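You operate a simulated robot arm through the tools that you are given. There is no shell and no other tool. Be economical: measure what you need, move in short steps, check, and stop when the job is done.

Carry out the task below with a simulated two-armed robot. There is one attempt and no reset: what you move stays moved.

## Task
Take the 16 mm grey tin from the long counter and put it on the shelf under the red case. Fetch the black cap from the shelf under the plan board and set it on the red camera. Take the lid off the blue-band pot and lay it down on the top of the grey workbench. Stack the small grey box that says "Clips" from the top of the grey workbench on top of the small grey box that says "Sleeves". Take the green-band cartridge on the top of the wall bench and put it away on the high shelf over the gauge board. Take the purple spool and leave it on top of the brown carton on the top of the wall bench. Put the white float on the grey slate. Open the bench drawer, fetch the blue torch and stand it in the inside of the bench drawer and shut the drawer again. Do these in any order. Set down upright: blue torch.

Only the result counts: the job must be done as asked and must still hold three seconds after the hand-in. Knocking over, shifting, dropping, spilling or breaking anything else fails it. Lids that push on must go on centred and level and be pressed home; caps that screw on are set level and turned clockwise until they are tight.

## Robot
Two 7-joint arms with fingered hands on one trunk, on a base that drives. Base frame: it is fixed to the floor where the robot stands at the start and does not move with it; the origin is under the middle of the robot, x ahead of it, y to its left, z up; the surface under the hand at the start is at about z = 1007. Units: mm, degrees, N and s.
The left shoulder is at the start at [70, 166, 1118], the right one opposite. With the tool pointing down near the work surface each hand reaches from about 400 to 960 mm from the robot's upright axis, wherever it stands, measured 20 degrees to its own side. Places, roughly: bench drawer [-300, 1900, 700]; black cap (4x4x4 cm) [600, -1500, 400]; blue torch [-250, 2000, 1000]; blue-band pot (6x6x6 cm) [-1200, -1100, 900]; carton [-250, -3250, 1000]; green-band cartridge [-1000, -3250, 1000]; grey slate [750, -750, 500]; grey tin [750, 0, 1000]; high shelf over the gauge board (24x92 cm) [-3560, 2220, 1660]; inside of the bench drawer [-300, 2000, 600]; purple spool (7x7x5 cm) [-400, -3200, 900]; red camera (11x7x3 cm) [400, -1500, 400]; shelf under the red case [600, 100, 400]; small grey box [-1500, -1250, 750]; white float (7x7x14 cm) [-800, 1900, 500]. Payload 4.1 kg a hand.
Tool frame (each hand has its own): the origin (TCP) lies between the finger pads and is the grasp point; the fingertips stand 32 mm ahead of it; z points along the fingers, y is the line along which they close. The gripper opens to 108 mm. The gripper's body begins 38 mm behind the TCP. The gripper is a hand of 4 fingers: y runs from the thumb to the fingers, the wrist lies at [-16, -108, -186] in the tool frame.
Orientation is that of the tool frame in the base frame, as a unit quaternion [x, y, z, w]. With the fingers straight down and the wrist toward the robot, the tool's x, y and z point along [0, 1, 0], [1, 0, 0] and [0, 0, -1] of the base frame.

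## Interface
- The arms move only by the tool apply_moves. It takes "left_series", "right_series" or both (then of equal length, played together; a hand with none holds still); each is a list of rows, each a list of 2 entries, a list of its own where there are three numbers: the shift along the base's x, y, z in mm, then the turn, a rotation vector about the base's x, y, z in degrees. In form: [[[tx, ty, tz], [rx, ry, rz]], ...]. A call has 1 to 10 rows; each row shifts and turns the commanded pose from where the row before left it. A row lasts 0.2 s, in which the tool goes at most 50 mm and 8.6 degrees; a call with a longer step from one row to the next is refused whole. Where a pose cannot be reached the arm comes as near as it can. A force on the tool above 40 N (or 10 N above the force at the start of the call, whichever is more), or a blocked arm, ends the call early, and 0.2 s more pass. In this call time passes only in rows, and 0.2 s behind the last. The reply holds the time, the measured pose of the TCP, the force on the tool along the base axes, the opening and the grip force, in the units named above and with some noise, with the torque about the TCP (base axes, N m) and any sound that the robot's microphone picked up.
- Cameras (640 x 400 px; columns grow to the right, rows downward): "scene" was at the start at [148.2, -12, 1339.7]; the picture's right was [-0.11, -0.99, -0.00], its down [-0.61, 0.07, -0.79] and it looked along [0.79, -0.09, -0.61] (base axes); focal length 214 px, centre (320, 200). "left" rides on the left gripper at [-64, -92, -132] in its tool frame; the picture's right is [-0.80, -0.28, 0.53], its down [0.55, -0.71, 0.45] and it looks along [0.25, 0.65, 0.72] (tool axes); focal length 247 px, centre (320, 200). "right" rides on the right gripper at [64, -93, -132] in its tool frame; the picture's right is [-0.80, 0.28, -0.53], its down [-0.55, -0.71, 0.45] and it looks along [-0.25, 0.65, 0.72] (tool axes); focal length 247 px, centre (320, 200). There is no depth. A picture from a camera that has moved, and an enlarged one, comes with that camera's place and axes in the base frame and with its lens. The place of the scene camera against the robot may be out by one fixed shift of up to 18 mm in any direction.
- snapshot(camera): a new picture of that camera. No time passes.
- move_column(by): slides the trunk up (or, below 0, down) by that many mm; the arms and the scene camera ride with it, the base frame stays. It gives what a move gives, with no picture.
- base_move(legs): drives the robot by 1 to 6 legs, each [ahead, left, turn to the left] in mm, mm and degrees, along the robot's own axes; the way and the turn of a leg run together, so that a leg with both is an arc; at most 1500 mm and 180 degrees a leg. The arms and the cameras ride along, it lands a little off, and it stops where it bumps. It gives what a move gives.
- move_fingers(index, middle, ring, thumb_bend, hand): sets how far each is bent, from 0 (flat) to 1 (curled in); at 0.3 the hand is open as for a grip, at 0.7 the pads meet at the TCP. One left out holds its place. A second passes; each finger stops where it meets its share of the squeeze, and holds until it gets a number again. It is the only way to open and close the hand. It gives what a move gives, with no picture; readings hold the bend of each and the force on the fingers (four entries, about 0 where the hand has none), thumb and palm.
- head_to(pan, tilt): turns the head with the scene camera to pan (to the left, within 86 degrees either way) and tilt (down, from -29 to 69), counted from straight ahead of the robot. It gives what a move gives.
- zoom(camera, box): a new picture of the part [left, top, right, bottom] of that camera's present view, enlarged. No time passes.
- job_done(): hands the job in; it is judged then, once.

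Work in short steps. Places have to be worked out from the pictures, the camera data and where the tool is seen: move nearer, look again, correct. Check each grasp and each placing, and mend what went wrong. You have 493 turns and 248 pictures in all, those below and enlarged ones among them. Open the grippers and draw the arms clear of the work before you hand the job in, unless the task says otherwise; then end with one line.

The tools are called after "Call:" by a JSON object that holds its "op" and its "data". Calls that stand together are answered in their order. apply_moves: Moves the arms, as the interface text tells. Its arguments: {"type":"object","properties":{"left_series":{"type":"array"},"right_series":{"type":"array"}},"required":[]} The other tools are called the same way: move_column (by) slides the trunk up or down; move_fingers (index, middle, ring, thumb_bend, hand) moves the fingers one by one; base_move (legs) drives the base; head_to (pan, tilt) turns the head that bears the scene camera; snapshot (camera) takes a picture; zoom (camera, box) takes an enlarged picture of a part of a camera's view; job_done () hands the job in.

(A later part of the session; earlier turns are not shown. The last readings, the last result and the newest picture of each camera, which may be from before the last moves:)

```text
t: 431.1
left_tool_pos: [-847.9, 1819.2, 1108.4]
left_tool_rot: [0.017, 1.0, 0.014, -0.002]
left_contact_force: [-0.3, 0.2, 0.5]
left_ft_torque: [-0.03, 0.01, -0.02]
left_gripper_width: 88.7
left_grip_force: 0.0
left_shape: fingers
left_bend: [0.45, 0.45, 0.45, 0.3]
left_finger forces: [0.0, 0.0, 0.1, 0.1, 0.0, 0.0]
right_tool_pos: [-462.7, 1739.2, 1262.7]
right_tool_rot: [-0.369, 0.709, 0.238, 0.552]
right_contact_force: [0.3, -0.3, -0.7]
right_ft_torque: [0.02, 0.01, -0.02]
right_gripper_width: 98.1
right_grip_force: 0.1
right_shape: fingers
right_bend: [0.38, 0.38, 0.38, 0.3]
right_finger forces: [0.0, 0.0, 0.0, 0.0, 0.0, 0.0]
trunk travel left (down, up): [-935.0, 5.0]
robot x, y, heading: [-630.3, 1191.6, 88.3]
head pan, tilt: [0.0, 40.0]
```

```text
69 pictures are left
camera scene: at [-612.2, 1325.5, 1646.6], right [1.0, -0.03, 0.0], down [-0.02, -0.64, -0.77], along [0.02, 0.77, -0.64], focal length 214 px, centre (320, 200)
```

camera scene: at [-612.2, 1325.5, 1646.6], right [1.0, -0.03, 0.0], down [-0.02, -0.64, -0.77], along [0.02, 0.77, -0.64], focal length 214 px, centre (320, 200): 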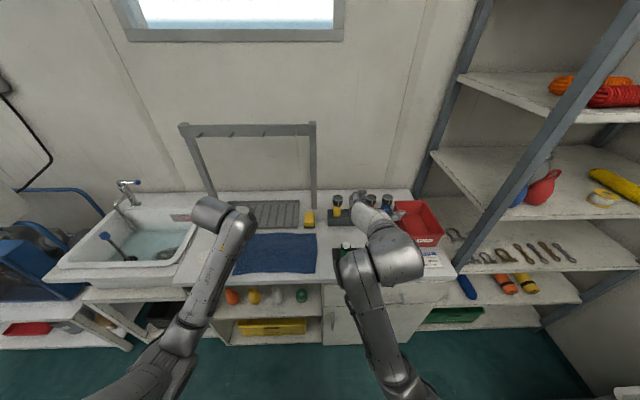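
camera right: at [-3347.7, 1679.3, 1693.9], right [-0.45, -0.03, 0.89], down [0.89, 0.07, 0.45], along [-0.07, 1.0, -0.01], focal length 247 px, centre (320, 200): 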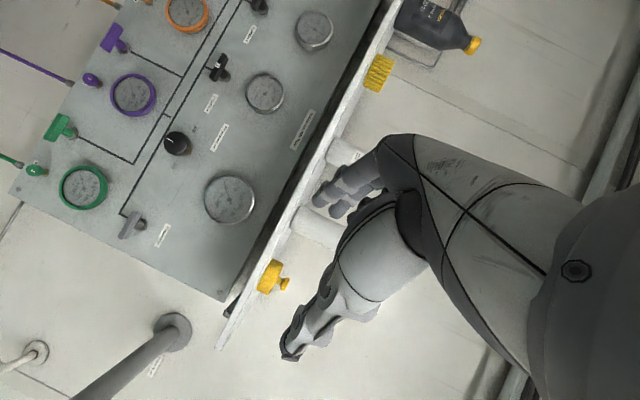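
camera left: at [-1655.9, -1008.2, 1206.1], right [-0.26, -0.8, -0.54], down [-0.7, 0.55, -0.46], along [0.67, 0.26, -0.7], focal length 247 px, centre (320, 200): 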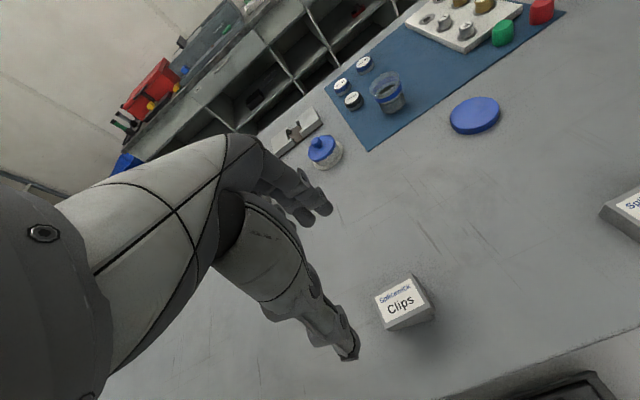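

Torches stand in a rack partly hidden by the right arm. Shift the base right/back and look again.

Call:
{"op": "apply_moves", "data": {"right_series": [[[40, -20, 0], [0, 0, 0]], [[40, -20, 0], [0, 0, 0]], [[40, -20, 0], [0, 0, 0]], [[40, -20, 0], [0, 0, 0]], [[40, -20, 0], [0, 0, 0]]]}}

Call:
{"op": "base_move", "data": {"legs": [[-60, -200, 1.7]]}}

Call:
{"op": "head_to", "data": {"pan": 0, "tilt": 42}}

Call:
{"op": "snapshot", "data": {"camera": "scene"}}

Call:
{"op": "zoom", "data": {"camera": "scene", "box": [230, 150, 430, 330]}}

```text
t: 432.4
left_tool_pos: [-844.1, 1817.4, 1109.6]
left_tool_rot: [0.017, 1.0, 0.014, -0.002]
left_contact_force: [0.1, 0.0, 0.0]
left_ft_torque: [-0.01, 0.01, -0.02]
left_gripper_width: 88.9
left_grip_force: 0.0
left_shape: fingers
left_bend: [0.45, 0.45, 0.45, 0.3]
left_finger forces: [0.0, 0.1, 0.1, 0.0, 0.1, 0.0]
right_tool_pos: [-358.0, 1703.5, 1242.1]
right_tool_rot: [-0.369, 0.708, 0.241, 0.552]
right_contact_force: [-0.4, 0.1, 0.3]
right_ft_torque: [-0.01, 0.01, 0.04]
right_gripper_width: 98.4
right_grip_force: 0.2
right_shape: fingers
right_bend: [0.38, 0.38, 0.38, 0.3]
right_finger forces: [0.0, 0.0, 0.0, 0.1, 0.0, 0.0]
right hand out of reach, approached as far as the arm can: row 2, 3, 4, 5
trunk travel left (down, up): [-935.0, 5.0]
robot x, y, heading: [-624.1, 1190.3, 88.3]
head pan, tilt: [0.0, 40.0]
```

```text
t: 434.0
left_tool_pos: [-666.4, 1751.7, 1107.8]
left_tool_rot: [0.004, 1.0, 0.013, -0.001]
left_contact_force: [-0.3, -0.6, -0.9]
left_ft_torque: [-0.04, -0.04, 0.02]
left_gripper_width: 88.5
left_grip_force: 0.1
left_shape: fingers
left_bend: [0.45, 0.45, 0.45, 0.3]
left_finger forces: [0.1, 0.0, 0.0, 0.0, 0.0, 0.0]
right_tool_pos: [-174.9, 1650.3, 1244.0]
right_tool_rot: [-0.378, 0.702, 0.247, 0.551]
right_contact_force: [0.3, -1.3, -0.6]
right_ft_torque: [0.0, -0.02, -0.01]
right_gripper_width: 98.4
right_grip_force: 0.2
right_shape: fingers
right_bend: [0.38, 0.38, 0.38, 0.3]
right_finger forces: [0.0, 0.0, 0.1, 0.1, 0.0, 0.1]
trunk travel left (down, up): [-935.0, 5.0]
robot x, y, heading: [-428.8, 1131.5, 89.8]
head pan, tilt: [0.0, 40.0]
```

```text
t: 434.6
left_tool_pos: [-664.1, 1751.1, 1108.8]
left_tool_rot: [0.003, 1.0, 0.013, -0.002]
left_contact_force: [0.0, 0.1, 0.0]
left_ft_torque: [0.0, 0.02, -0.01]
left_gripper_width: 88.7
left_grip_force: 0.0
left_shape: fingers
left_bend: [0.45, 0.45, 0.45, 0.3]
left_finger forces: [0.0, 0.0, 0.1, 0.0, 0.1, 0.1]
right_tool_pos: [-173.4, 1649.6, 1243.8]
right_tool_rot: [-0.378, 0.702, 0.248, 0.551]
right_contact_force: [0.2, 0.1, 0.6]
right_ft_torque: [0.03, -0.04, -0.02]
right_gripper_width: 98.0
right_grip_force: 0.0
right_shape: fingers
right_bend: [0.38, 0.38, 0.38, 0.3]
right_finger forces: [0.1, 0.0, 0.0, 0.0, 0.1, 0.0]
trunk travel left (down, up): [-935.0, 5.0]
robot x, y, heading: [-429.2, 1132.3, 89.7]
head pan, tilt: [0.0, 42.0]
```

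```text
68 pictures are left
camera scene: at [-415.5, 1261.5, 1643.6], right [1.0, -0.01, 0.0], down [0.0, -0.67, -0.74], along [0.0, 0.74, -0.67], focal length 214 px, centre (320, 200)
```

scene: 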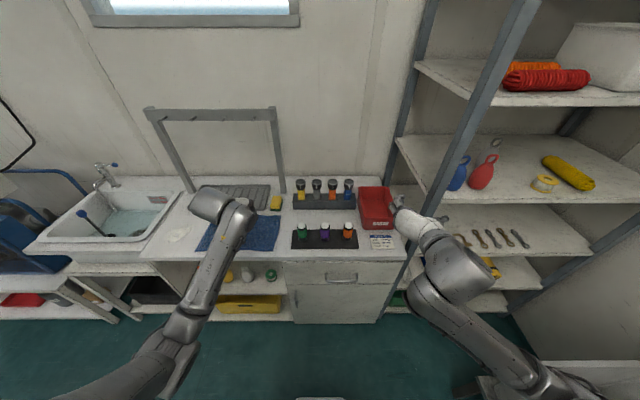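

```text
2.22 times, centred on (330, 240) of scene
camera zoom: at [-415.5, 1261.5, 1643.6], right [1.0, -0.01, 0.0], down [0.0, -0.67, -0.74], along [0.0, 0.74, -0.67], focal length 477 px, centre (298, 111)
```

zoom: 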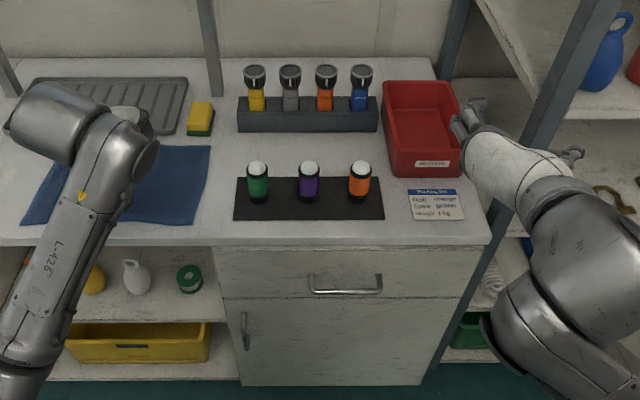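

Blue torch is the fourth in the rack at ≈(-280,2060); drawer handle ≈(-324,1715,775). I'll use the left hand. Retract both hands, lower the trunk, and shift the base right.

Call:
{"op": "apply_moves", "data": {"left_series": [[[0, -35, 0], [0, 0, 0]], [[0, -35, 0], [0, 0, 0]], [[0, -35, 0], [0, 0, 0]], [[0, -30, 0], [0, 0, 0]]], "right_series": [[[5, -25, 0], [0, 0, 0]], [[5, -25, 0], [0, 0, 0]], [[5, -25, 0], [0, 0, 0]], [[5, -25, 0], [0, 0, 0]]]}}

Call:
{"op": "base_move", "data": {"legs": [[-80, -230, 0]]}}

Call:
{"op": "move_column", "data": {"by": -330}}

```text
t: 435.6
left_tool_pos: [-662.7, 1613.6, 1110.3]
left_tool_rot: [0.004, 1.0, 0.014, -0.003]
left_contact_force: [0.3, -0.8, -0.6]
left_ft_torque: [0.03, 0.0, 0.03]
left_gripper_width: 88.7
left_grip_force: 0.1
left_shape: fingers
left_bend: [0.45, 0.45, 0.45, 0.3]
left_finger forces: [0.0, 0.1, 0.0, 0.1, 0.0, 0.0]
right_tool_pos: [-146.2, 1629.2, 1224.2]
right_tool_rot: [-0.376, 0.701, 0.253, 0.55]
right_contact_force: [0.1, -0.2, 0.4]
right_ft_torque: [0.0, 0.01, 0.04]
right_gripper_width: 98.3
right_grip_force: 0.0
right_shape: fingers
right_bend: [0.38, 0.38, 0.38, 0.3]
right_finger forces: [0.1, 0.0, 0.1, 0.1, 0.0, 0.0]
right hand out of reach, approached as far as the arm can: row 1, 2, 3, 4
trunk travel left (down, up): [-935.0, 5.0]
robot x, y, heading: [-427.1, 1133.1, 89.5]
head pan, tilt: [0.0, 42.0]
```

```text
t: 437.4
left_tool_pos: [-436.7, 1533.2, 1108.5]
left_tool_rot: [0.003, 1.0, 0.013, -0.002]
left_contact_force: [-0.7, 0.3, 0.2]
left_ft_torque: [0.01, -0.02, 0.0]
left_gripper_width: 88.7
left_grip_force: 0.2
left_shape: fingers
left_bend: [0.45, 0.45, 0.45, 0.3]
left_finger forces: [0.0, 0.0, 0.1, 0.0, 0.0, 0.0]
right_tool_pos: [79.4, 1551.0, 1224.4]
right_tool_rot: [-0.378, 0.7, 0.253, 0.551]
right_contact_force: [1.1, 0.7, 0.3]
right_ft_torque: [0.0, -0.03, 0.0]
right_gripper_width: 98.4
right_grip_force: 0.1
right_shape: fingers
right_bend: [0.38, 0.38, 0.38, 0.3]
right_finger forces: [0.1, 0.1, 0.0, 0.1, 0.0, 0.0]
trunk travel left (down, up): [-935.0, 5.0]
robot x, y, heading: [-199.2, 1047.6, 89.7]
head pan, tilt: [0.0, 42.0]
```

```text
t: 440.6
left_tool_pos: [-435.7, 1532.9, 779.4]
left_tool_rot: [0.002, 1.0, 0.014, -0.002]
left_contact_force: [0.2, -0.5, -0.6]
left_ft_torque: [0.04, 0.02, 0.03]
left_gripper_width: 88.8
left_grip_force: 0.1
left_shape: fingers
left_bend: [0.45, 0.45, 0.45, 0.3]
left_finger forces: [0.1, 0.0, 0.0, 0.0, 0.0, 0.0]
right_tool_pos: [80.9, 1551.1, 894.4]
right_tool_rot: [-0.378, 0.7, 0.253, 0.55]
right_contact_force: [-1.2, -1.3, -0.7]
right_ft_torque: [0.03, 0.0, -0.02]
right_gripper_width: 98.3
right_grip_force: 0.1
right_shape: fingers
right_bend: [0.38, 0.38, 0.38, 0.3]
right_finger forces: [0.1, 0.0, 0.1, 0.0, 0.0, 0.0]
trunk travel left (down, up): [-605.0, 335.0]
robot x, y, heading: [-199.3, 1049.8, 89.6]
head pan, tilt: [0.0, 42.0]
```

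Tilt the left hand forward to horizontal (thumb below, fingers above) while moving toward the handle.

Call:
{"op": "apply_moves", "data": {"left_series": [[[12, 10, 0], [8.5, 0, 0]], [[12, 10, 0], [8.5, 0, 0]], [[12, 10, 0], [8.5, 0, 0]], [[12, 10, 0], [8.5, 0, 0]], [[12, 10, 0], [8.5, 0, 0]], [[12, 10, 0], [8.5, 0, 0]], [[12, 10, 0], [8.5, 0, 0]], [[12, 10, 0], [8.5, 0, 0]], [[12, 10, 0], [8.5, 0, 0]]]}}

Call:
{"op": "snapshot", "data": {"camera": "left"}}

Call:
{"op": "snapshot", "data": {"camera": "scene"}}

```text
t: 442.4
left_tool_pos: [-380.6, 1597.3, 754.9]
left_tool_rot: [0.071, 0.838, 0.537, -0.067]
left_contact_force: [-0.9, 0.6, 0.2]
left_ft_torque: [0.01, 0.08, 0.02]
left_gripper_width: 88.7
left_grip_force: 0.1
left_shape: fingers
left_bend: [0.45, 0.45, 0.45, 0.3]
left_finger forces: [0.0, 0.0, 0.0, 0.1, 0.0, 0.0]
right_tool_pos: [81.3, 1551.8, 893.8]
right_tool_rot: [-0.378, 0.7, 0.253, 0.551]
right_contact_force: [-0.3, 0.4, 0.1]
right_ft_torque: [0.0, 0.03, -0.01]
right_gripper_width: 98.4
right_grip_force: 0.1
right_shape: fingers
right_bend: [0.38, 0.38, 0.38, 0.3]
right_finger forces: [0.0, 0.0, 0.0, 0.0, 0.0, 0.1]
trunk travel left (down, up): [-605.0, 335.0]
robot x, y, heading: [-197.1, 1047.6, 89.6]
head pan, tilt: [0.0, 42.0]
stopped in row 8 (left hand): the arm was blocked; the commanded pose is now the measured one
```

```text
66 pictures are left
camera left: at [-332.3, 1436.8, 715.3], right [0.71, 0.33, -0.62], down [-0.69, 0.14, -0.71], along [-0.15, 0.93, 0.33], focal length 247 px, centre (320, 200)
```

left: 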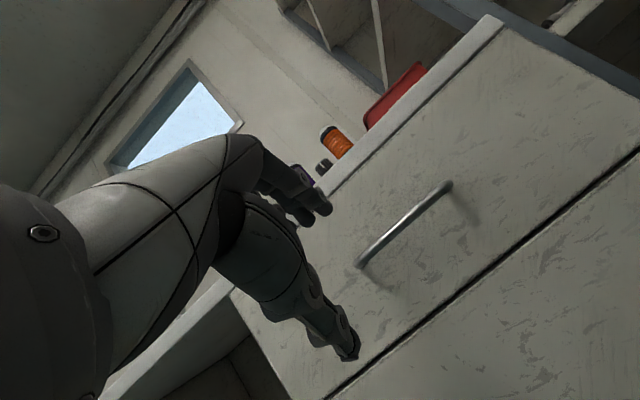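

```text
65 pictures are left
camera scene: at [-185.4, 1180.4, 1313.5], right [1.0, 0.0, 0.0], down [0.0, -0.67, -0.74], along [0.0, 0.74, -0.67], focal length 214 px, centre (320, 200)
```

scene: 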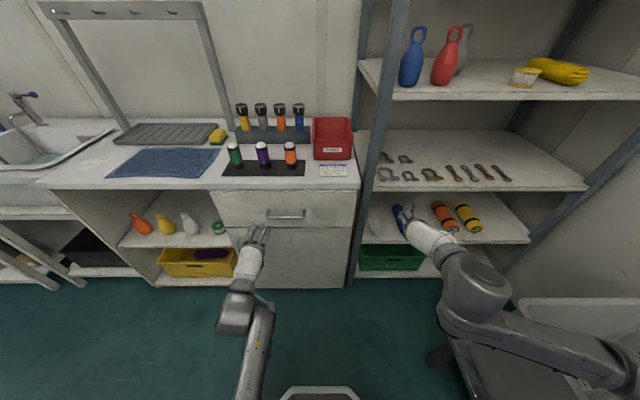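

Handle triangulated at ≈(-322,1740,728). Pre-close the fingers to ~50 mm and approach.

Call:
{"op": "move_fingers", "data": {"hand": "left", "index": 0.52, "middle": 0.52, "ring": 0.52, "thumb_bend": 0.5}}

Call:
{"op": "apply_moves", "data": {"left_series": [[[20, 25, -5], [0, 0, 0]], [[20, 25, -5], [0, 0, 0]], [[18, 25, -5], [0, 0, 0]]]}}

Call:
{"op": "snapshot", "data": {"camera": "left"}}

```text
t: 443.4
left_tool_pos: [-381.3, 1596.8, 754.9]
left_tool_rot: [0.071, 0.838, 0.537, -0.067]
left_contact_force: [0.2, -0.3, -0.9]
left_ft_torque: [-0.02, -0.05, -0.01]
left_gripper_width: 53.7
left_grip_force: 0.0
left_shape: fingers
left_bend: [0.52, 0.52, 0.52, 0.5]
left_finger forces: [0.0, 0.0, 0.1, 0.0, 0.0, 0.1]
right_tool_pos: [80.5, 1551.4, 894.4]
right_tool_rot: [-0.378, 0.701, 0.253, 0.55]
right_contact_force: [0.2, 0.5, 0.3]
right_ft_torque: [0.01, -0.01, 0.0]
right_gripper_width: 98.4
right_grip_force: 0.1
right_shape: fingers
right_bend: [0.38, 0.38, 0.38, 0.3]
right_finger forces: [0.1, 0.0, 0.1, 0.1, 0.0, 0.1]
trunk travel left (down, up): [-605.0, 335.0]
robot x, y, heading: [-201.2, 1052.6, 89.7]
head pan, tilt: [0.0, 42.0]
```

```text
t: 444.4
left_tool_pos: [-367.7, 1666.6, 720.0]
left_tool_rot: [0.109, 0.836, 0.524, -0.119]
left_contact_force: [-0.6, 0.2, -0.2]
left_ft_torque: [-0.05, 0.02, 0.01]
left_gripper_width: 53.2
left_grip_force: 0.1
left_shape: fingers
left_bend: [0.52, 0.52, 0.52, 0.5]
left_finger forces: [0.1, 0.0, 0.0, 0.0, 0.0, 0.0]
right_tool_pos: [79.8, 1550.8, 894.4]
right_tool_rot: [-0.378, 0.701, 0.252, 0.55]
right_contact_force: [-0.9, 0.8, 0.4]
right_ft_torque: [-0.01, -0.04, 0.0]
right_gripper_width: 98.3
right_grip_force: 0.1
right_shape: fingers
right_bend: [0.38, 0.38, 0.38, 0.3]
right_finger forces: [0.0, 0.0, 0.0, 0.1, 0.0, 0.1]
trunk travel left (down, up): [-605.0, 335.0]
robot x, y, heading: [-197.9, 1048.6, 89.8]
head pan, tilt: [0.0, 42.0]
stopped in row 3 (left hand): the arm was blocked; the commanded pose is now the measured one
```

```text
64 pictures are left
camera left: at [-324.7, 1506.3, 676.9], right [0.63, 0.32, -0.71], down [-0.77, 0.13, -0.62], along [-0.1, 0.94, 0.33], focal length 247 px, centre (320, 200)
```

left: 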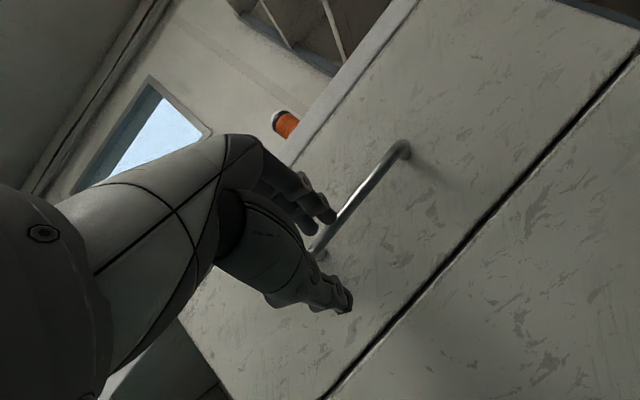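

The arm is limited inward; shift the base 105 mm right so the handle lies more to the left arm's side.

Call:
{"op": "base_move", "data": {"legs": [[0, -105, 0]]}}

Call:
{"op": "apply_moves", "data": {"left_series": [[[-20, -5, 5], [0, 0, -4]], [[-20, 0, 5], [0, 0, -4]], [[-18, 5, 5], [0, 0, -4]]]}}

Call:
{"op": "snapshot", "data": {"camera": "left"}}

```text
t: 445.6
left_tool_pos: [-260.9, 1667.9, 720.4]
left_tool_rot: [0.109, 0.836, 0.525, -0.118]
left_contact_force: [0.1, 0.0, 0.3]
left_ft_torque: [0.0, -0.02, 0.0]
left_gripper_width: 53.1
left_grip_force: 0.1
left_shape: fingers
left_bend: [0.52, 0.52, 0.52, 0.5]
left_finger forces: [0.0, 0.0, 0.0, 0.0, 0.1, 0.0]
right_tool_pos: [184.9, 1550.9, 894.0]
right_tool_rot: [-0.378, 0.701, 0.252, 0.55]
right_contact_force: [0.8, 0.3, 0.0]
right_ft_torque: [0.01, 0.05, 0.01]
right_gripper_width: 98.1
right_grip_force: 0.0
right_shape: fingers
right_bend: [0.38, 0.38, 0.38, 0.3]
right_finger forces: [0.1, 0.0, 0.0, 0.0, 0.0, 0.1]
trunk travel left (down, up): [-605.0, 335.0]
robot x, y, heading: [-92.1, 1049.3, 90.1]
head pan, tilt: [0.0, 42.0]
```

```text
t: 446.4
left_tool_pos: [-319.5, 1667.2, 734.0]
left_tool_rot: [0.195, 0.82, 0.535, -0.061]
left_contact_force: [0.7, -0.8, 0.1]
left_ft_torque: [0.01, 0.04, -0.03]
left_gripper_width: 53.4
left_grip_force: 0.0
left_shape: fingers
left_bend: [0.52, 0.52, 0.52, 0.5]
left_finger forces: [0.0, 0.0, 0.1, 0.0, 0.1, 0.1]
right_tool_pos: [183.4, 1552.0, 894.7]
right_tool_rot: [-0.378, 0.7, 0.253, 0.551]
right_contact_force: [0.2, -0.3, 0.2]
right_ft_torque: [0.02, 0.04, -0.04]
right_gripper_width: 98.1
right_grip_force: 0.1
right_shape: fingers
right_bend: [0.38, 0.38, 0.38, 0.3]
right_finger forces: [0.0, 0.1, 0.0, 0.0, 0.0, 0.0]
trunk travel left (down, up): [-605.0, 335.0]
robot x, y, heading: [-92.3, 1048.5, 90.0]
head pan, tilt: [0.0, 42.0]
```

```text
63 pictures are left
camera left: at [-311.1, 1500.6, 691.1], right [0.68, 0.18, -0.71], down [-0.73, 0.29, -0.62], along [0.1, 0.94, 0.33], focal length 247 px, centre (320, 200)
```

left: 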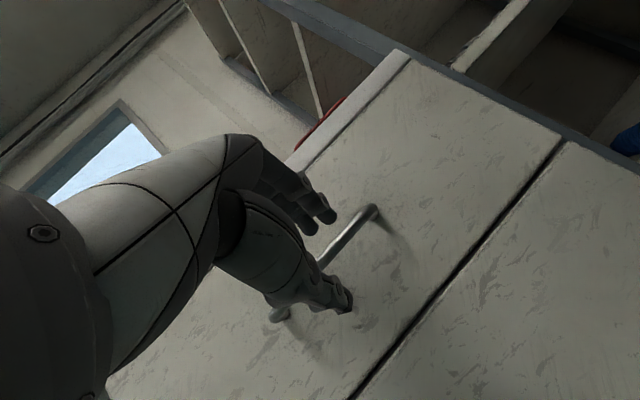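

Correct the roll by −24° so the closing axis is vertical, then move to the bar.

Call:
{"op": "apply_moves", "data": {"left_series": [[[0, 0, 0], [0, -8, 0]], [[0, 0, 2], [0, -8, 0]], [[0, 0, 2], [0, -8, 0]], [[-2, 20, 0], [0, 0, 0]], [[0, 18, 0], [0, 0, 0]]]}}

Call:
{"op": "snapshot", "data": {"camera": "left"}}

```text
t: 447.6
left_tool_pos: [-324.9, 1705.5, 738.7]
left_tool_rot: [0.08, 0.815, 0.564, 0.11]
left_contact_force: [-1.0, -0.4, 0.2]
left_ft_torque: [0.01, -0.02, -0.02]
left_gripper_width: 53.6
left_grip_force: 0.1
left_shape: fingers
left_bend: [0.52, 0.52, 0.52, 0.5]
left_finger forces: [0.1, 0.0, 0.0, 0.0, 0.0, 0.1]
right_tool_pos: [185.4, 1552.2, 894.1]
right_tool_rot: [-0.379, 0.7, 0.253, 0.551]
right_contact_force: [1.1, -0.4, -0.7]
right_ft_torque: [-0.04, 0.02, -0.02]
right_gripper_width: 98.0
right_grip_force: 0.0
right_shape: fingers
right_bend: [0.38, 0.38, 0.38, 0.3]
right_finger forces: [0.0, 0.0, 0.0, 0.0, 0.0, 0.0]
trunk travel left (down, up): [-605.0, 335.0]
robot x, y, heading: [-92.3, 1046.3, 89.9]
head pan, tilt: [0.0, 42.0]
```

```text
62 pictures are left
camera left: at [-299.1, 1538.9, 702.6], right [0.91, 0.18, -0.38], down [-0.41, 0.29, -0.86], along [-0.04, 0.94, 0.34], focal length 247 px, centre (320, 200)
```

left: 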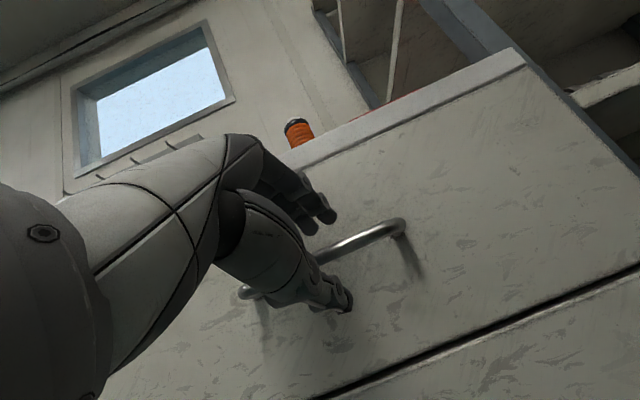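

The bar lies between fingers and thumb. Advance 16 mm and close.

Call:
{"op": "apply_moves", "data": {"left_series": [[[0, 10, 0], [0, 0, 0]], [[0, 7, 0], [0, 0, 0]]]}}

Call:
{"op": "move_fingers", "data": {"hand": "left", "index": 0.75, "middle": 0.75, "ring": 0.75, "thumb_bend": 0.7}}

```text
t: 448.2
left_tool_pos: [-323.7, 1721.3, 741.0]
left_tool_rot: [0.079, 0.816, 0.562, 0.11]
left_contact_force: [-0.3, -0.3, 0.2]
left_ft_torque: [0.02, 0.0, 0.03]
left_gripper_width: 53.6
left_grip_force: 0.1
left_shape: fingers
left_bend: [0.52, 0.52, 0.52, 0.5]
left_finger forces: [0.0, 0.0, 0.5, 0.1, 0.0, 0.1]
right_tool_pos: [185.1, 1549.8, 894.0]
right_tool_rot: [-0.378, 0.7, 0.252, 0.551]
right_contact_force: [-0.3, 0.2, 0.3]
right_ft_torque: [-0.01, -0.03, -0.02]
right_gripper_width: 98.5
right_grip_force: 0.1
right_shape: fingers
right_bend: [0.38, 0.38, 0.38, 0.3]
right_finger forces: [0.1, 0.0, 0.1, 0.0, 0.0, 0.0]
trunk travel left (down, up): [-605.0, 335.0]
robot x, y, heading: [-94.1, 1047.1, 90.0]
head pan, tilt: [0.0, 42.0]
```

```text
t: 449.2
left_tool_pos: [-324.1, 1721.5, 740.4]
left_tool_rot: [0.08, 0.815, 0.563, 0.11]
left_contact_force: [4.4, 3.2, 2.2]
left_ft_torque: [0.07, -0.03, -0.11]
left_gripper_width: 5.9
left_grip_force: 7.5
left_shape: fingers
left_bend: [0.74, 0.74, 0.74, 0.66]
left_finger forces: [4.2, 2.9, 2.6, 0.0, 5.4, 0.1]
right_tool_pos: [186.1, 1550.8, 893.3]
right_tool_rot: [-0.378, 0.7, 0.252, 0.551]
right_contact_force: [-0.2, 0.4, 0.0]
right_ft_torque: [0.01, 0.01, 0.01]
right_gripper_width: 98.2
right_grip_force: 0.0
right_shape: fingers
right_bend: [0.38, 0.38, 0.38, 0.3]
right_finger forces: [0.0, 0.0, 0.0, 0.0, 0.0, 0.1]
trunk travel left (down, up): [-605.0, 335.0]
robot x, y, heading: [-93.2, 1049.3, 89.9]
head pan, tilt: [0.0, 42.0]
```

Gripped the bar. Pull by driving back 60 mm and check.

Call:
{"op": "base_move", "data": {"legs": [[-60, 0, 0]]}}

Call:
{"op": "snapshot", "data": {"camera": "left"}}

```text
t: 450.2
left_tool_pos: [-324.9, 1661.6, 739.3]
left_tool_rot: [0.079, 0.816, 0.562, 0.109]
left_contact_force: [3.0, -0.2, -5.8]
left_ft_torque: [-0.04, -0.01, -0.01]
left_gripper_width: 3.1
left_grip_force: 5.4
left_shape: fingers
left_bend: [0.75, 0.75, 0.75, 0.66]
left_finger forces: [2.5, 1.1, 0.7, 0.1, 6.2, 0.1]
right_tool_pos: [184.5, 1491.7, 894.0]
right_tool_rot: [-0.379, 0.699, 0.253, 0.551]
right_contact_force: [-0.5, -0.5, 0.4]
right_ft_torque: [0.02, 0.0, -0.02]
right_gripper_width: 98.3
right_grip_force: 0.1
right_shape: fingers
right_bend: [0.38, 0.38, 0.38, 0.3]
right_finger forces: [0.1, 0.0, 0.0, 0.0, 0.1, 0.0]
trunk travel left (down, up): [-605.0, 335.0]
robot x, y, heading: [-97.2, 987.4, 90.1]
head pan, tilt: [0.0, 42.0]
```

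```text
61 pictures are left
camera left: at [-299.5, 1494.4, 703.9], right [0.91, 0.18, -0.38], down [-0.41, 0.29, -0.86], along [-0.04, 0.94, 0.34], focal length 247 px, centre (320, 200)
```

left: 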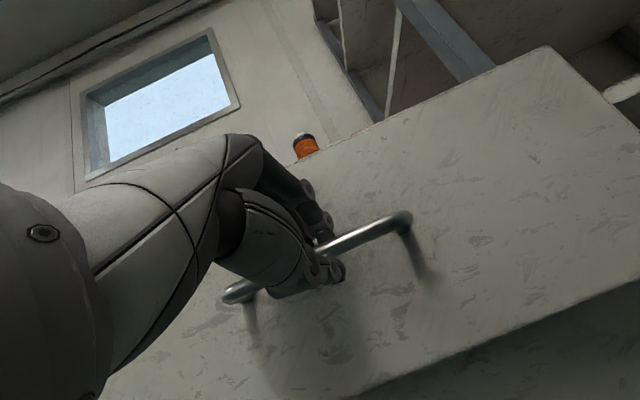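

The drawer is opening. Continue pulling.

Call:
{"op": "base_move", "data": {"legs": [[-100, 0, 0]]}}

Call:
{"op": "base_move", "data": {"legs": [[-80, 0, 0]]}}

Call:
{"op": "snapshot", "data": {"camera": "scene"}}

```text
t: 451.3
left_tool_pos: [-326.6, 1562.9, 740.3]
left_tool_rot: [0.078, 0.816, 0.562, 0.109]
left_contact_force: [4.2, 0.2, -6.0]
left_ft_torque: [-0.02, -0.05, 0.0]
left_gripper_width: 2.0
left_grip_force: 4.1
left_shape: fingers
left_bend: [0.75, 0.75, 0.75, 0.66]
left_finger forces: [2.1, 0.6, 0.4, 0.1, 6.0, 0.1]
right_tool_pos: [183.1, 1394.8, 894.5]
right_tool_rot: [-0.378, 0.699, 0.254, 0.551]
right_contact_force: [0.5, -0.8, 0.1]
right_ft_torque: [-0.03, 0.01, -0.01]
right_gripper_width: 98.5
right_grip_force: 0.0
right_shape: fingers
right_bend: [0.38, 0.38, 0.38, 0.3]
right_finger forces: [0.1, 0.0, 0.0, 0.1, 0.0, 0.0]
trunk travel left (down, up): [-605.0, 335.0]
robot x, y, heading: [-95.0, 889.5, 89.8]
head pan, tilt: [0.0, 42.0]
```

```text
t: 452.4
left_tool_pos: [-326.6, 1482.2, 737.9]
left_tool_rot: [0.078, 0.816, 0.562, 0.108]
left_contact_force: [1.0, -0.1, -5.0]
left_ft_torque: [-0.03, -0.01, 0.03]
left_gripper_width: 1.3
left_grip_force: 4.1
left_shape: fingers
left_bend: [0.75, 0.75, 0.75, 0.67]
left_finger forces: [2.4, 0.5, 0.2, 0.0, 5.6, 0.0]
right_tool_pos: [181.5, 1312.7, 893.9]
right_tool_rot: [-0.379, 0.699, 0.254, 0.551]
right_contact_force: [0.0, -0.6, -0.3]
right_ft_torque: [0.0, -0.04, -0.02]
right_gripper_width: 98.3
right_grip_force: 0.0
right_shape: fingers
right_bend: [0.38, 0.38, 0.38, 0.3]
right_finger forces: [0.0, 0.1, 0.0, 0.0, 0.0, 0.0]
trunk travel left (down, up): [-605.0, 335.0]
robot x, y, heading: [-93.0, 811.4, 90.1]
head pan, tilt: [0.0, 42.0]
```

```text
60 pictures are left
camera scene: at [-82.3, 941.3, 1313.6], right [1.0, 0.0, 0.0], down [0.0, -0.67, -0.74], along [0.0, 0.74, -0.67], focal length 214 px, centre (320, 200)
```

scene: 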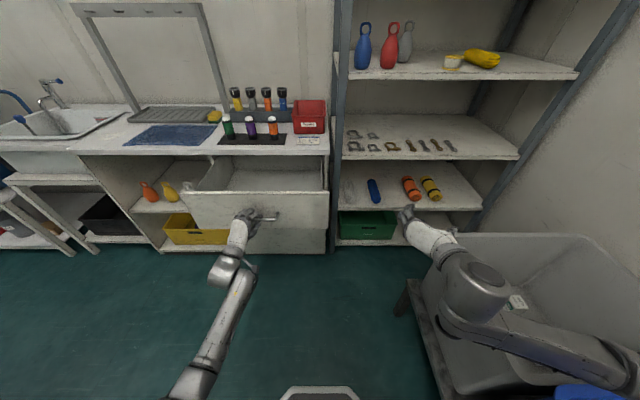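

Drawer is open about 240 mm. Release the handle, back off, and turn the left hand back to pointing down while raising.

Call:
{"op": "move_fingers", "data": {"hand": "left", "index": 0.45, "middle": 0.45, "ring": 0.45, "thumb_bend": 0.4}}

Call:
{"op": "base_move", "data": {"legs": [[-120, 0, 0]]}}

Call:
{"op": "move_column", "data": {"by": 180}}

Call:
{"op": "apply_moves", "data": {"left_series": [[[0, 0, 15], [-8.5, 0, 0]], [[0, 0, 15], [-8.5, 0, 0]], [[0, 0, 15], [-8.5, 0, 0]], [[0, 0, 15], [-8.5, 0, 0]], [[0, 0, 20], [-8.5, 0, 0]], [[0, 0, 20], [-8.5, 0, 0]], [[0, 0, 20], [-8.5, 0, 0]], [[0, 10, 20], [-8.5, 0, 0]]]}}

```text
t: 453.4
left_tool_pos: [-326.4, 1482.8, 738.7]
left_tool_rot: [0.078, 0.816, 0.562, 0.108]
left_contact_force: [0.4, -0.2, 0.3]
left_ft_torque: [0.0, 0.02, 0.02]
left_gripper_width: 75.3
left_grip_force: 0.0
left_shape: fingers
left_bend: [0.45, 0.45, 0.45, 0.4]
left_finger forces: [0.0, 0.1, 0.1, 0.1, 0.1, 0.1]
right_tool_pos: [182.8, 1315.0, 893.9]
right_tool_rot: [-0.379, 0.7, 0.253, 0.549]
right_contact_force: [0.4, -0.4, -0.2]
right_ft_torque: [0.03, 0.02, 0.01]
right_gripper_width: 98.3
right_grip_force: 0.0
right_shape: fingers
right_bend: [0.38, 0.38, 0.38, 0.3]
right_finger forces: [0.0, 0.0, 0.0, 0.0, 0.0, 0.0]
trunk travel left (down, up): [-605.0, 335.0]
robot x, y, heading: [-91.1, 812.3, 90.1]
head pan, tilt: [0.0, 42.0]
```

```text
t: 454.6
left_tool_pos: [-326.1, 1364.3, 739.8]
left_tool_rot: [0.078, 0.816, 0.562, 0.108]
left_contact_force: [0.5, 0.2, 0.7]
left_ft_torque: [-0.03, 0.0, 0.01]
left_gripper_width: 75.2
left_grip_force: 0.0
left_shape: fingers
left_bend: [0.45, 0.45, 0.45, 0.4]
left_finger forces: [0.1, 0.0, 0.0, 0.0, 0.0, 0.0]
right_tool_pos: [183.2, 1194.3, 895.3]
right_tool_rot: [-0.378, 0.7, 0.255, 0.55]
right_contact_force: [-0.4, -0.8, -0.5]
right_ft_torque: [0.04, -0.01, -0.01]
right_gripper_width: 98.5
right_grip_force: 0.2
right_shape: fingers
right_bend: [0.38, 0.38, 0.38, 0.3]
right_finger forces: [0.0, 0.1, 0.1, 0.1, 0.0, 0.1]
trunk travel left (down, up): [-605.0, 335.0]
robot x, y, heading: [-92.7, 692.3, 90.1]
head pan, tilt: [0.0, 42.0]
```

```text
t: 456.6
left_tool_pos: [-325.9, 1364.8, 917.5]
left_tool_rot: [0.078, 0.816, 0.562, 0.109]
left_contact_force: [0.7, 0.2, 0.2]
left_ft_torque: [-0.01, -0.01, -0.02]
left_gripper_width: 75.2
left_grip_force: 0.0
left_shape: fingers
left_bend: [0.45, 0.45, 0.45, 0.4]
left_finger forces: [0.1, 0.1, 0.1, 0.0, 0.0, 0.0]
right_tool_pos: [183.0, 1195.2, 1074.2]
right_tool_rot: [-0.379, 0.7, 0.253, 0.55]
right_contact_force: [0.1, -0.1, -0.3]
right_ft_torque: [-0.01, 0.0, -0.01]
right_gripper_width: 98.5
right_grip_force: 0.0
right_shape: fingers
right_bend: [0.38, 0.38, 0.38, 0.3]
right_finger forces: [0.0, 0.0, 0.0, 0.0, 0.0, 0.0]
trunk travel left (down, up): [-785.0, 155.0]
robot x, y, heading: [-92.1, 692.4, 90.0]
head pan, tilt: [0.0, 42.0]
```

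```text
t: 458.4
left_tool_pos: [-328.8, 1374.2, 1057.5]
left_tool_rot: [0.003, 0.991, 0.008, 0.133]
left_contact_force: [-0.3, -0.2, 0.4]
left_ft_torque: [0.0, -0.01, -0.01]
left_gripper_width: 75.9
left_grip_force: 0.1
left_shape: fingers
left_bend: [0.45, 0.45, 0.45, 0.4]
left_finger forces: [0.0, 0.1, 0.0, 0.0, 0.1, 0.1]
right_tool_pos: [184.6, 1196.5, 1073.2]
right_tool_rot: [-0.38, 0.7, 0.253, 0.55]
right_contact_force: [0.2, 0.0, 0.0]
right_ft_torque: [-0.02, 0.0, -0.04]
right_gripper_width: 98.4
right_grip_force: 0.0
right_shape: fingers
right_bend: [0.38, 0.38, 0.38, 0.3]
right_finger forces: [0.0, 0.0, 0.1, 0.1, 0.0, 0.0]
trunk travel left (down, up): [-785.0, 155.0]
robot x, y, heading: [-93.9, 691.6, 90.0]
head pan, tilt: [0.0, 42.0]
```

Fix the 15° roll, raise the hand, and drive forward so it comes over the bench.

Call:
{"op": "apply_moves", "data": {"left_series": [[[0, 0, 20], [0, 7.6, 0]], [[0, 5, 20], [0, 7.6, 0]], [[15, 20, 25], [0, 0, 0]], [[15, 20, 15], [0, 0, 0]]]}}

Call:
{"op": "base_move", "data": {"legs": [[520, 0, 0]]}}

Call:
{"op": "snapshot", "data": {"camera": "left"}}

```text
t: 459.4
left_tool_pos: [-295.3, 1420.8, 1137.8]
left_tool_rot: [0.005, 1.0, 0.007, 0.0]
left_contact_force: [-0.3, -0.6, -0.8]
left_ft_torque: [0.0, 0.0, -0.02]
left_gripper_width: 75.7
left_grip_force: 0.0
left_shape: fingers
left_bend: [0.45, 0.45, 0.45, 0.4]
left_finger forces: [0.0, 0.1, 0.0, 0.1, 0.1, 0.0]
right_tool_pos: [184.8, 1196.8, 1074.4]
right_tool_rot: [-0.379, 0.7, 0.254, 0.55]
right_contact_force: [0.4, 0.3, 0.0]
right_ft_torque: [-0.01, 0.0, 0.01]
right_gripper_width: 98.5
right_grip_force: 0.0
right_shape: fingers
right_bend: [0.38, 0.38, 0.38, 0.3]
right_finger forces: [0.0, 0.0, 0.0, 0.0, 0.0, 0.0]
trunk travel left (down, up): [-785.0, 155.0]
robot x, y, heading: [-91.3, 697.0, 89.9]
head pan, tilt: [0.0, 42.0]
```

```text
t: 462.5
left_tool_pos: [-295.8, 1947.3, 1139.2]
left_tool_rot: [0.007, 1.0, 0.009, 0.002]
left_contact_force: [-0.5, -0.1, 0.0]
left_ft_torque: [0.03, -0.01, 0.01]
left_gripper_width: 75.7
left_grip_force: 0.1
left_shape: fingers
left_bend: [0.45, 0.45, 0.45, 0.4]
left_finger forces: [0.0, 0.0, 0.0, 0.0, 0.0, 0.0]
right_tool_pos: [184.9, 1722.4, 1074.8]
right_tool_rot: [-0.378, 0.7, 0.253, 0.55]
right_contact_force: [-0.1, -0.8, -0.2]
right_ft_torque: [0.0, 0.0, -0.01]
right_gripper_width: 98.6
right_grip_force: 0.0
right_shape: fingers
right_bend: [0.38, 0.38, 0.38, 0.3]
right_finger forces: [0.0, 0.1, 0.0, 0.1, 0.0, 0.0]
trunk travel left (down, up): [-785.0, 155.0]
robot x, y, heading: [-92.9, 1217.4, 89.9]
head pan, tilt: [0.0, 42.0]
```

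```text
59 pictures are left
camera left: at [-233.1, 1851.9, 1268.8], right [0.8, -0.28, -0.54], down [-0.56, -0.69, -0.46], along [-0.24, 0.66, -0.71], focal length 247 px, centre (320, 200)
```

left: 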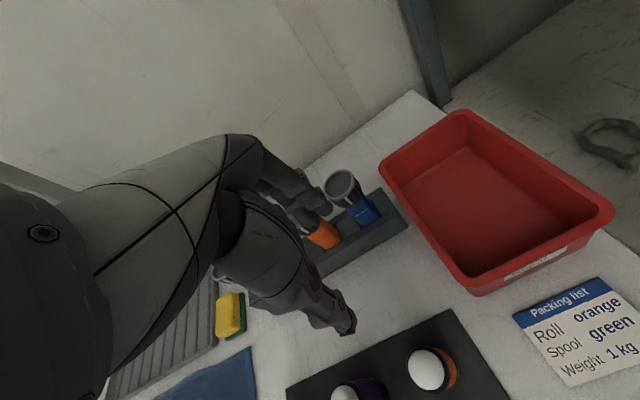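

Torch head at about (-278,2074), top z≈1018. Move 25 mm closer and position above it.

Call:
{"op": "base_move", "data": {"legs": [[25, 0, 0]]}}

Call:
{"op": "apply_moves", "data": {"left_series": [[[9, 35, -10], [0, 0, 0]], [[9, 35, -15], [0, 0, 0]], [[0, 30, -20], [0, 0, 0]]]}}

Call:
{"op": "snapshot", "data": {"camera": "left"}}

```text
t: 463.3
left_tool_pos: [-295.5, 1967.9, 1141.0]
left_tool_rot: [0.006, 1.0, 0.01, 0.001]
left_contact_force: [1.0, 0.5, 0.2]
left_ft_torque: [0.03, -0.01, 0.01]
left_gripper_width: 75.5
left_grip_force: 0.1
left_shape: fingers
left_bend: [0.45, 0.45, 0.45, 0.4]
left_finger forces: [0.0, 0.1, 0.0, 0.1, 0.0, 0.1]
right_tool_pos: [183.8, 1744.1, 1075.9]
right_tool_rot: [-0.377, 0.7, 0.254, 0.551]
right_contact_force: [0.0, -0.5, 0.1]
right_ft_torque: [-0.05, 0.03, -0.01]
right_gripper_width: 98.3
right_grip_force: 0.1
right_shape: fingers
right_bend: [0.38, 0.38, 0.38, 0.3]
right_finger forces: [0.0, 0.1, 0.0, 0.0, 0.0, 0.1]
trunk travel left (down, up): [-785.0, 155.0]
robot x, y, heading: [-93.0, 1243.4, 89.8]
head pan, tilt: [0.0, 42.0]
```

```text
t: 464.1
left_tool_pos: [-277.9, 2078.5, 1091.2]
left_tool_rot: [0.007, 1.0, 0.008, 0.001]
left_contact_force: [0.4, 1.2, 0.0]
left_ft_torque: [-0.03, 0.01, -0.03]
left_gripper_width: 75.9
left_grip_force: 0.1
left_shape: fingers
left_bend: [0.45, 0.45, 0.45, 0.4]
left_finger forces: [0.0, 0.0, 0.0, 0.1, 0.1, 0.0]
right_tool_pos: [183.9, 1748.2, 1074.0]
right_tool_rot: [-0.379, 0.7, 0.253, 0.549]
right_contact_force: [1.0, -0.5, -0.4]
right_ft_torque: [-0.02, -0.03, -0.02]
right_gripper_width: 98.3
right_grip_force: 0.2
right_shape: fingers
right_bend: [0.38, 0.38, 0.38, 0.3]
right_finger forces: [0.0, 0.1, 0.0, 0.1, 0.0, 0.0]
trunk travel left (down, up): [-785.0, 155.0]
robot x, y, heading: [-91.5, 1243.6, 90.0]
head pan, tilt: [0.0, 42.0]
```

```text
58 pictures are left
camera left: at [-215.4, 1982.9, 1221.2], right [0.8, -0.28, -0.53], down [-0.56, -0.69, -0.46], along [-0.24, 0.66, -0.71], focal length 247 px, centre (320, 200)
```

left: 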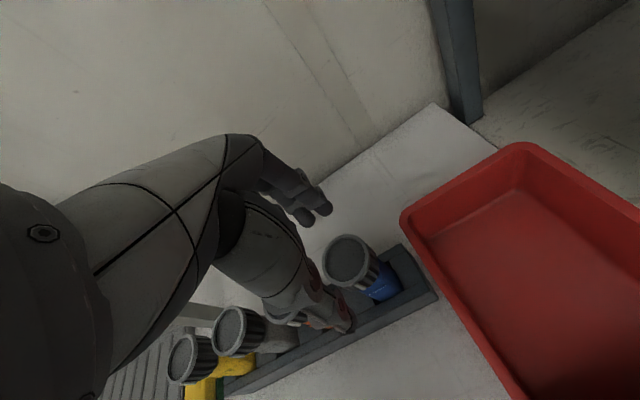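

Torch head at (-280,2086,1019). Centre and descend.

Call:
{"op": "apply_moves", "data": {"left_series": [[[-2, 7, -20], [0, 0, 0]], [[0, 0, -25], [0, 0, 0]], [[0, 0, -20], [0, 0, 0]], [[0, 0, -14], [0, 0, 0]]]}}

Call:
{"op": "snapshot", "data": {"camera": "left"}}

```text
t: 465.1
left_tool_pos: [-280.2, 2079.3, 1015.3]
left_tool_rot: [0.006, 1.0, 0.009, 0.001]
left_contact_force: [-0.2, -0.7, -0.5]
left_ft_torque: [-0.02, -0.02, 0.03]
left_gripper_width: 75.4
left_grip_force: 0.1
left_shape: fingers
left_bend: [0.45, 0.45, 0.45, 0.4]
left_finger forces: [0.1, 0.1, 0.0, 0.1, 0.1, 0.1]
right_tool_pos: [184.7, 1747.6, 1073.1]
right_tool_rot: [-0.379, 0.7, 0.254, 0.549]
right_contact_force: [-0.4, -1.4, 0.2]
right_ft_torque: [0.03, 0.04, -0.01]
right_gripper_width: 98.4
right_grip_force: 0.0
right_shape: fingers
right_bend: [0.38, 0.38, 0.38, 0.3]
right_finger forces: [0.0, 0.1, 0.0, 0.1, 0.0, 0.0]
trunk travel left (down, up): [-785.0, 155.0]
robot x, y, heading: [-93.4, 1245.2, 89.8]
head pan, tilt: [0.0, 42.0]
```

```text
57 pictures are left
camera left: at [-218.5, 1984.3, 1145.4], right [0.8, -0.28, -0.54], down [-0.56, -0.69, -0.46], along [-0.24, 0.66, -0.71], focal length 247 px, centre (320, 200)
```

left: 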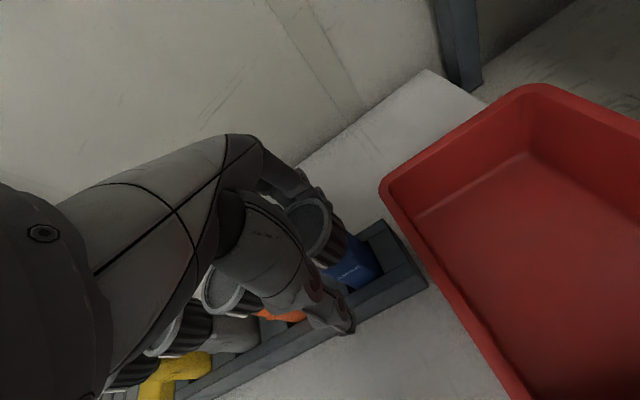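

Shift 6 mm forward and close.

Call:
{"op": "apply_moves", "data": {"left_series": [[[1, 6, 0], [0, 0, 0]]]}}

Call:
{"op": "move_fingers", "data": {"hand": "left", "index": 0.68, "middle": 0.68, "ring": 0.68, "thumb_bend": 0.65}}

Call:
{"op": "apply_moves", "data": {"left_series": [[[0, 0, 10], [0, 0, 0]], [[0, 0, 25], [0, 0, 0]], [[0, 0, 40], [0, 0, 0]], [[0, 0, 40], [0, 0, 0]], [[0, 0, 30], [0, 0, 0]]]}}

Call:
{"op": "snapshot", "data": {"camera": "left"}}

```text
t: 465.5
left_tool_pos: [-278.6, 2086.0, 1016.4]
left_tool_rot: [0.006, 1.0, 0.008, 0.001]
left_contact_force: [0.1, -0.2, -0.2]
left_ft_torque: [0.02, -0.02, -0.05]
left_gripper_width: 75.6
left_grip_force: 0.1
left_shape: fingers
left_bend: [0.45, 0.45, 0.45, 0.4]
left_finger forces: [0.1, 0.0, 0.0, 0.0, 0.0, 0.0]
right_tool_pos: [185.2, 1748.0, 1074.4]
right_tool_rot: [-0.378, 0.7, 0.254, 0.551]
right_contact_force: [0.7, -0.3, -0.6]
right_ft_torque: [-0.03, -0.01, 0.01]
right_gripper_width: 98.1
right_grip_force: 0.1
right_shape: fingers
right_bend: [0.38, 0.38, 0.38, 0.3]
right_finger forces: [0.0, 0.0, 0.0, 0.1, 0.0, 0.0]
trunk travel left (down, up): [-785.0, 155.0]
robot x, y, heading: [-96.1, 1245.4, 89.9]
head pan, tilt: [0.0, 42.0]
```

```text
t: 466.5
left_tool_pos: [-279.1, 2088.1, 1017.5]
left_tool_rot: [0.007, 1.0, 0.009, 0.001]
left_contact_force: [-0.5, 11.1, 5.1]
left_ft_torque: [0.75, 0.08, -0.04]
left_gripper_width: 42.0
left_grip_force: 18.7
left_shape: fingers
left_bend: [0.58, 0.58, 0.64, 0.55]
left_finger forces: [7.8, 12.4, 3.4, 0.1, 13.5, 0.0]
right_tool_pos: [185.4, 1748.0, 1073.4]
right_tool_rot: [-0.378, 0.7, 0.253, 0.55]
right_contact_force: [-0.4, 0.4, 0.4]
right_ft_torque: [0.02, 0.0, -0.01]
right_gripper_width: 98.1
right_grip_force: 0.1
right_shape: fingers
right_bend: [0.38, 0.38, 0.38, 0.3]
right_finger forces: [0.0, 0.0, 0.1, 0.0, 0.0, 0.1]
trunk travel left (down, up): [-785.0, 155.0]
robot x, y, heading: [-90.9, 1242.8, 89.9]
head pan, tilt: [0.0, 42.0]
```

```text
t: 467.7
left_tool_pos: [-278.4, 2085.6, 1156.6]
left_tool_rot: [0.006, 1.0, 0.008, 0.001]
left_contact_force: [-0.1, -0.1, -2.6]
left_ft_torque: [-0.01, 0.0, -0.01]
left_gripper_width: 41.5
left_grip_force: 15.7
left_shape: fingers
left_bend: [0.6, 0.6, 0.66, 0.55]
left_finger forces: [5.6, 8.0, 2.8, 0.0, 15.1, 0.1]
right_tool_pos: [186.4, 1746.3, 1074.4]
right_tool_rot: [-0.378, 0.7, 0.253, 0.55]
right_contact_force: [0.3, 0.0, -0.5]
right_ft_torque: [0.0, 0.04, 0.02]
right_gripper_width: 98.4
right_grip_force: 0.3
right_shape: fingers
right_bend: [0.38, 0.38, 0.38, 0.3]
right_finger forces: [0.0, 0.0, 0.0, 0.0, 0.0, 0.1]
trunk travel left (down, up): [-785.0, 155.0]
robot x, y, heading: [-96.0, 1242.3, 90.1]
head pan, tilt: [0.0, 42.0]
```

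```text
56 pictures are left
camera left: at [-216.9, 1990.9, 1287.4], right [0.8, -0.28, -0.54], down [-0.56, -0.69, -0.46], along [-0.24, 0.66, -0.71], focal length 247 px, centre (320, 200)
```

left: 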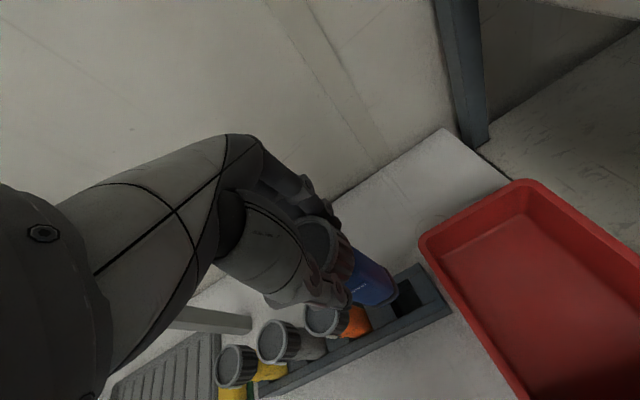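

Torch is out of the rack. Drive back 300 mm and bring the hand over the open drawer.

Call:
{"op": "base_move", "data": {"legs": [[-300, 0, 0]]}}

Call:
{"op": "apply_moves", "data": {"left_series": [[[-12, -30, 0], [0, 0, 0]], [[-12, -30, 0], [0, 0, 0]], [[-12, -30, 0], [0, 0, 0]], [[-12, -30, 0], [0, 0, 0]], [[0, -25, 0], [0, 0, 0]]]}}

Call:
{"op": "snapshot", "data": {"camera": "left"}}

Call:
{"op": "snapshot", "data": {"camera": "scene"}}

```text
t: 469.7
left_tool_pos: [-280.3, 1783.7, 1154.9]
left_tool_rot: [0.005, 1.0, 0.008, 0.0]
left_contact_force: [0.2, -0.4, -3.1]
left_ft_torque: [0.01, -0.02, -0.02]
left_gripper_width: 41.8
left_grip_force: 15.6
left_shape: fingers
left_bend: [0.6, 0.6, 0.66, 0.55]
left_finger forces: [5.6, 8.0, 2.8, 0.0, 15.0, 0.0]
right_tool_pos: [183.6, 1444.7, 1074.0]
right_tool_rot: [-0.379, 0.699, 0.254, 0.55]
right_contact_force: [-0.8, 0.2, 0.1]
right_ft_torque: [-0.01, 0.0, -0.01]
right_gripper_width: 98.3
right_grip_force: 0.1
right_shape: fingers
right_bend: [0.38, 0.38, 0.38, 0.3]
right_finger forces: [0.0, 0.1, 0.0, 0.1, 0.1, 0.1]
trunk travel left (down, up): [-785.0, 155.0]
robot x, y, heading: [-92.9, 939.7, 89.7]
head pan, tilt: [0.0, 42.0]
```

```text
t: 470.9
left_tool_pos: [-328.3, 1635.7, 1157.8]
left_tool_rot: [0.006, 1.0, 0.008, 0.001]
left_contact_force: [-0.1, 0.2, -2.4]
left_ft_torque: [0.01, 0.01, 0.04]
left_gripper_width: 41.6
left_grip_force: 16.0
left_shape: fingers
left_bend: [0.6, 0.6, 0.66, 0.55]
left_finger forces: [5.7, 8.0, 2.7, 0.0, 14.9, 0.1]
right_tool_pos: [184.6, 1443.4, 1074.3]
right_tool_rot: [-0.378, 0.7, 0.253, 0.55]
right_contact_force: [-0.9, -0.1, -0.5]
right_ft_torque: [-0.03, 0.02, 0.0]
right_gripper_width: 98.5
right_grip_force: 0.0
right_shape: fingers
right_bend: [0.38, 0.38, 0.38, 0.3]
right_finger forces: [0.0, 0.0, 0.0, 0.0, 0.0, 0.0]
trunk travel left (down, up): [-785.0, 155.0]
robot x, y, heading: [-95.0, 939.3, 90.0]
head pan, tilt: [0.0, 42.0]
```

```text
55 pictures are left
camera left: at [-266.2, 1539.0, 1288.0], right [0.8, -0.28, -0.54], down [-0.56, -0.69, -0.46], along [-0.24, 0.66, -0.71], focal length 247 px, centre (320, 200)
```

left: 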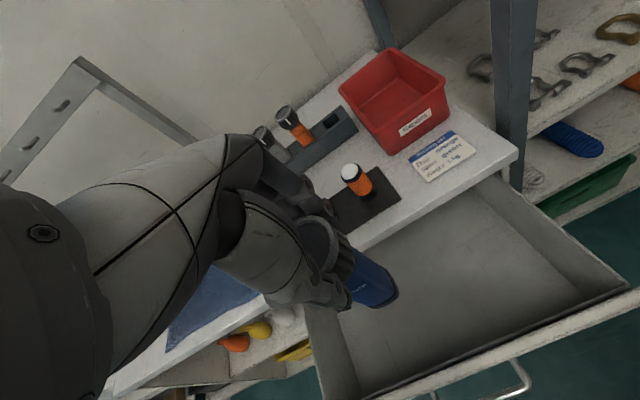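

```text
54 pictures are left
camera scene: at [-81.5, 1071.3, 1493.6], right [1.0, 0.0, 0.0], down [0.0, -0.67, -0.74], along [0.0, 0.74, -0.67], focal length 214 px, centre (320, 200)
```

scene: 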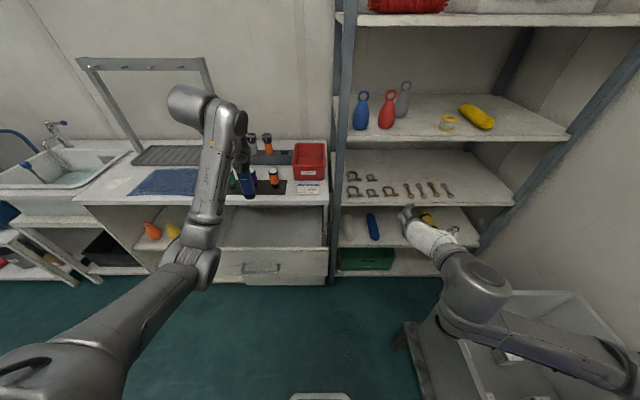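

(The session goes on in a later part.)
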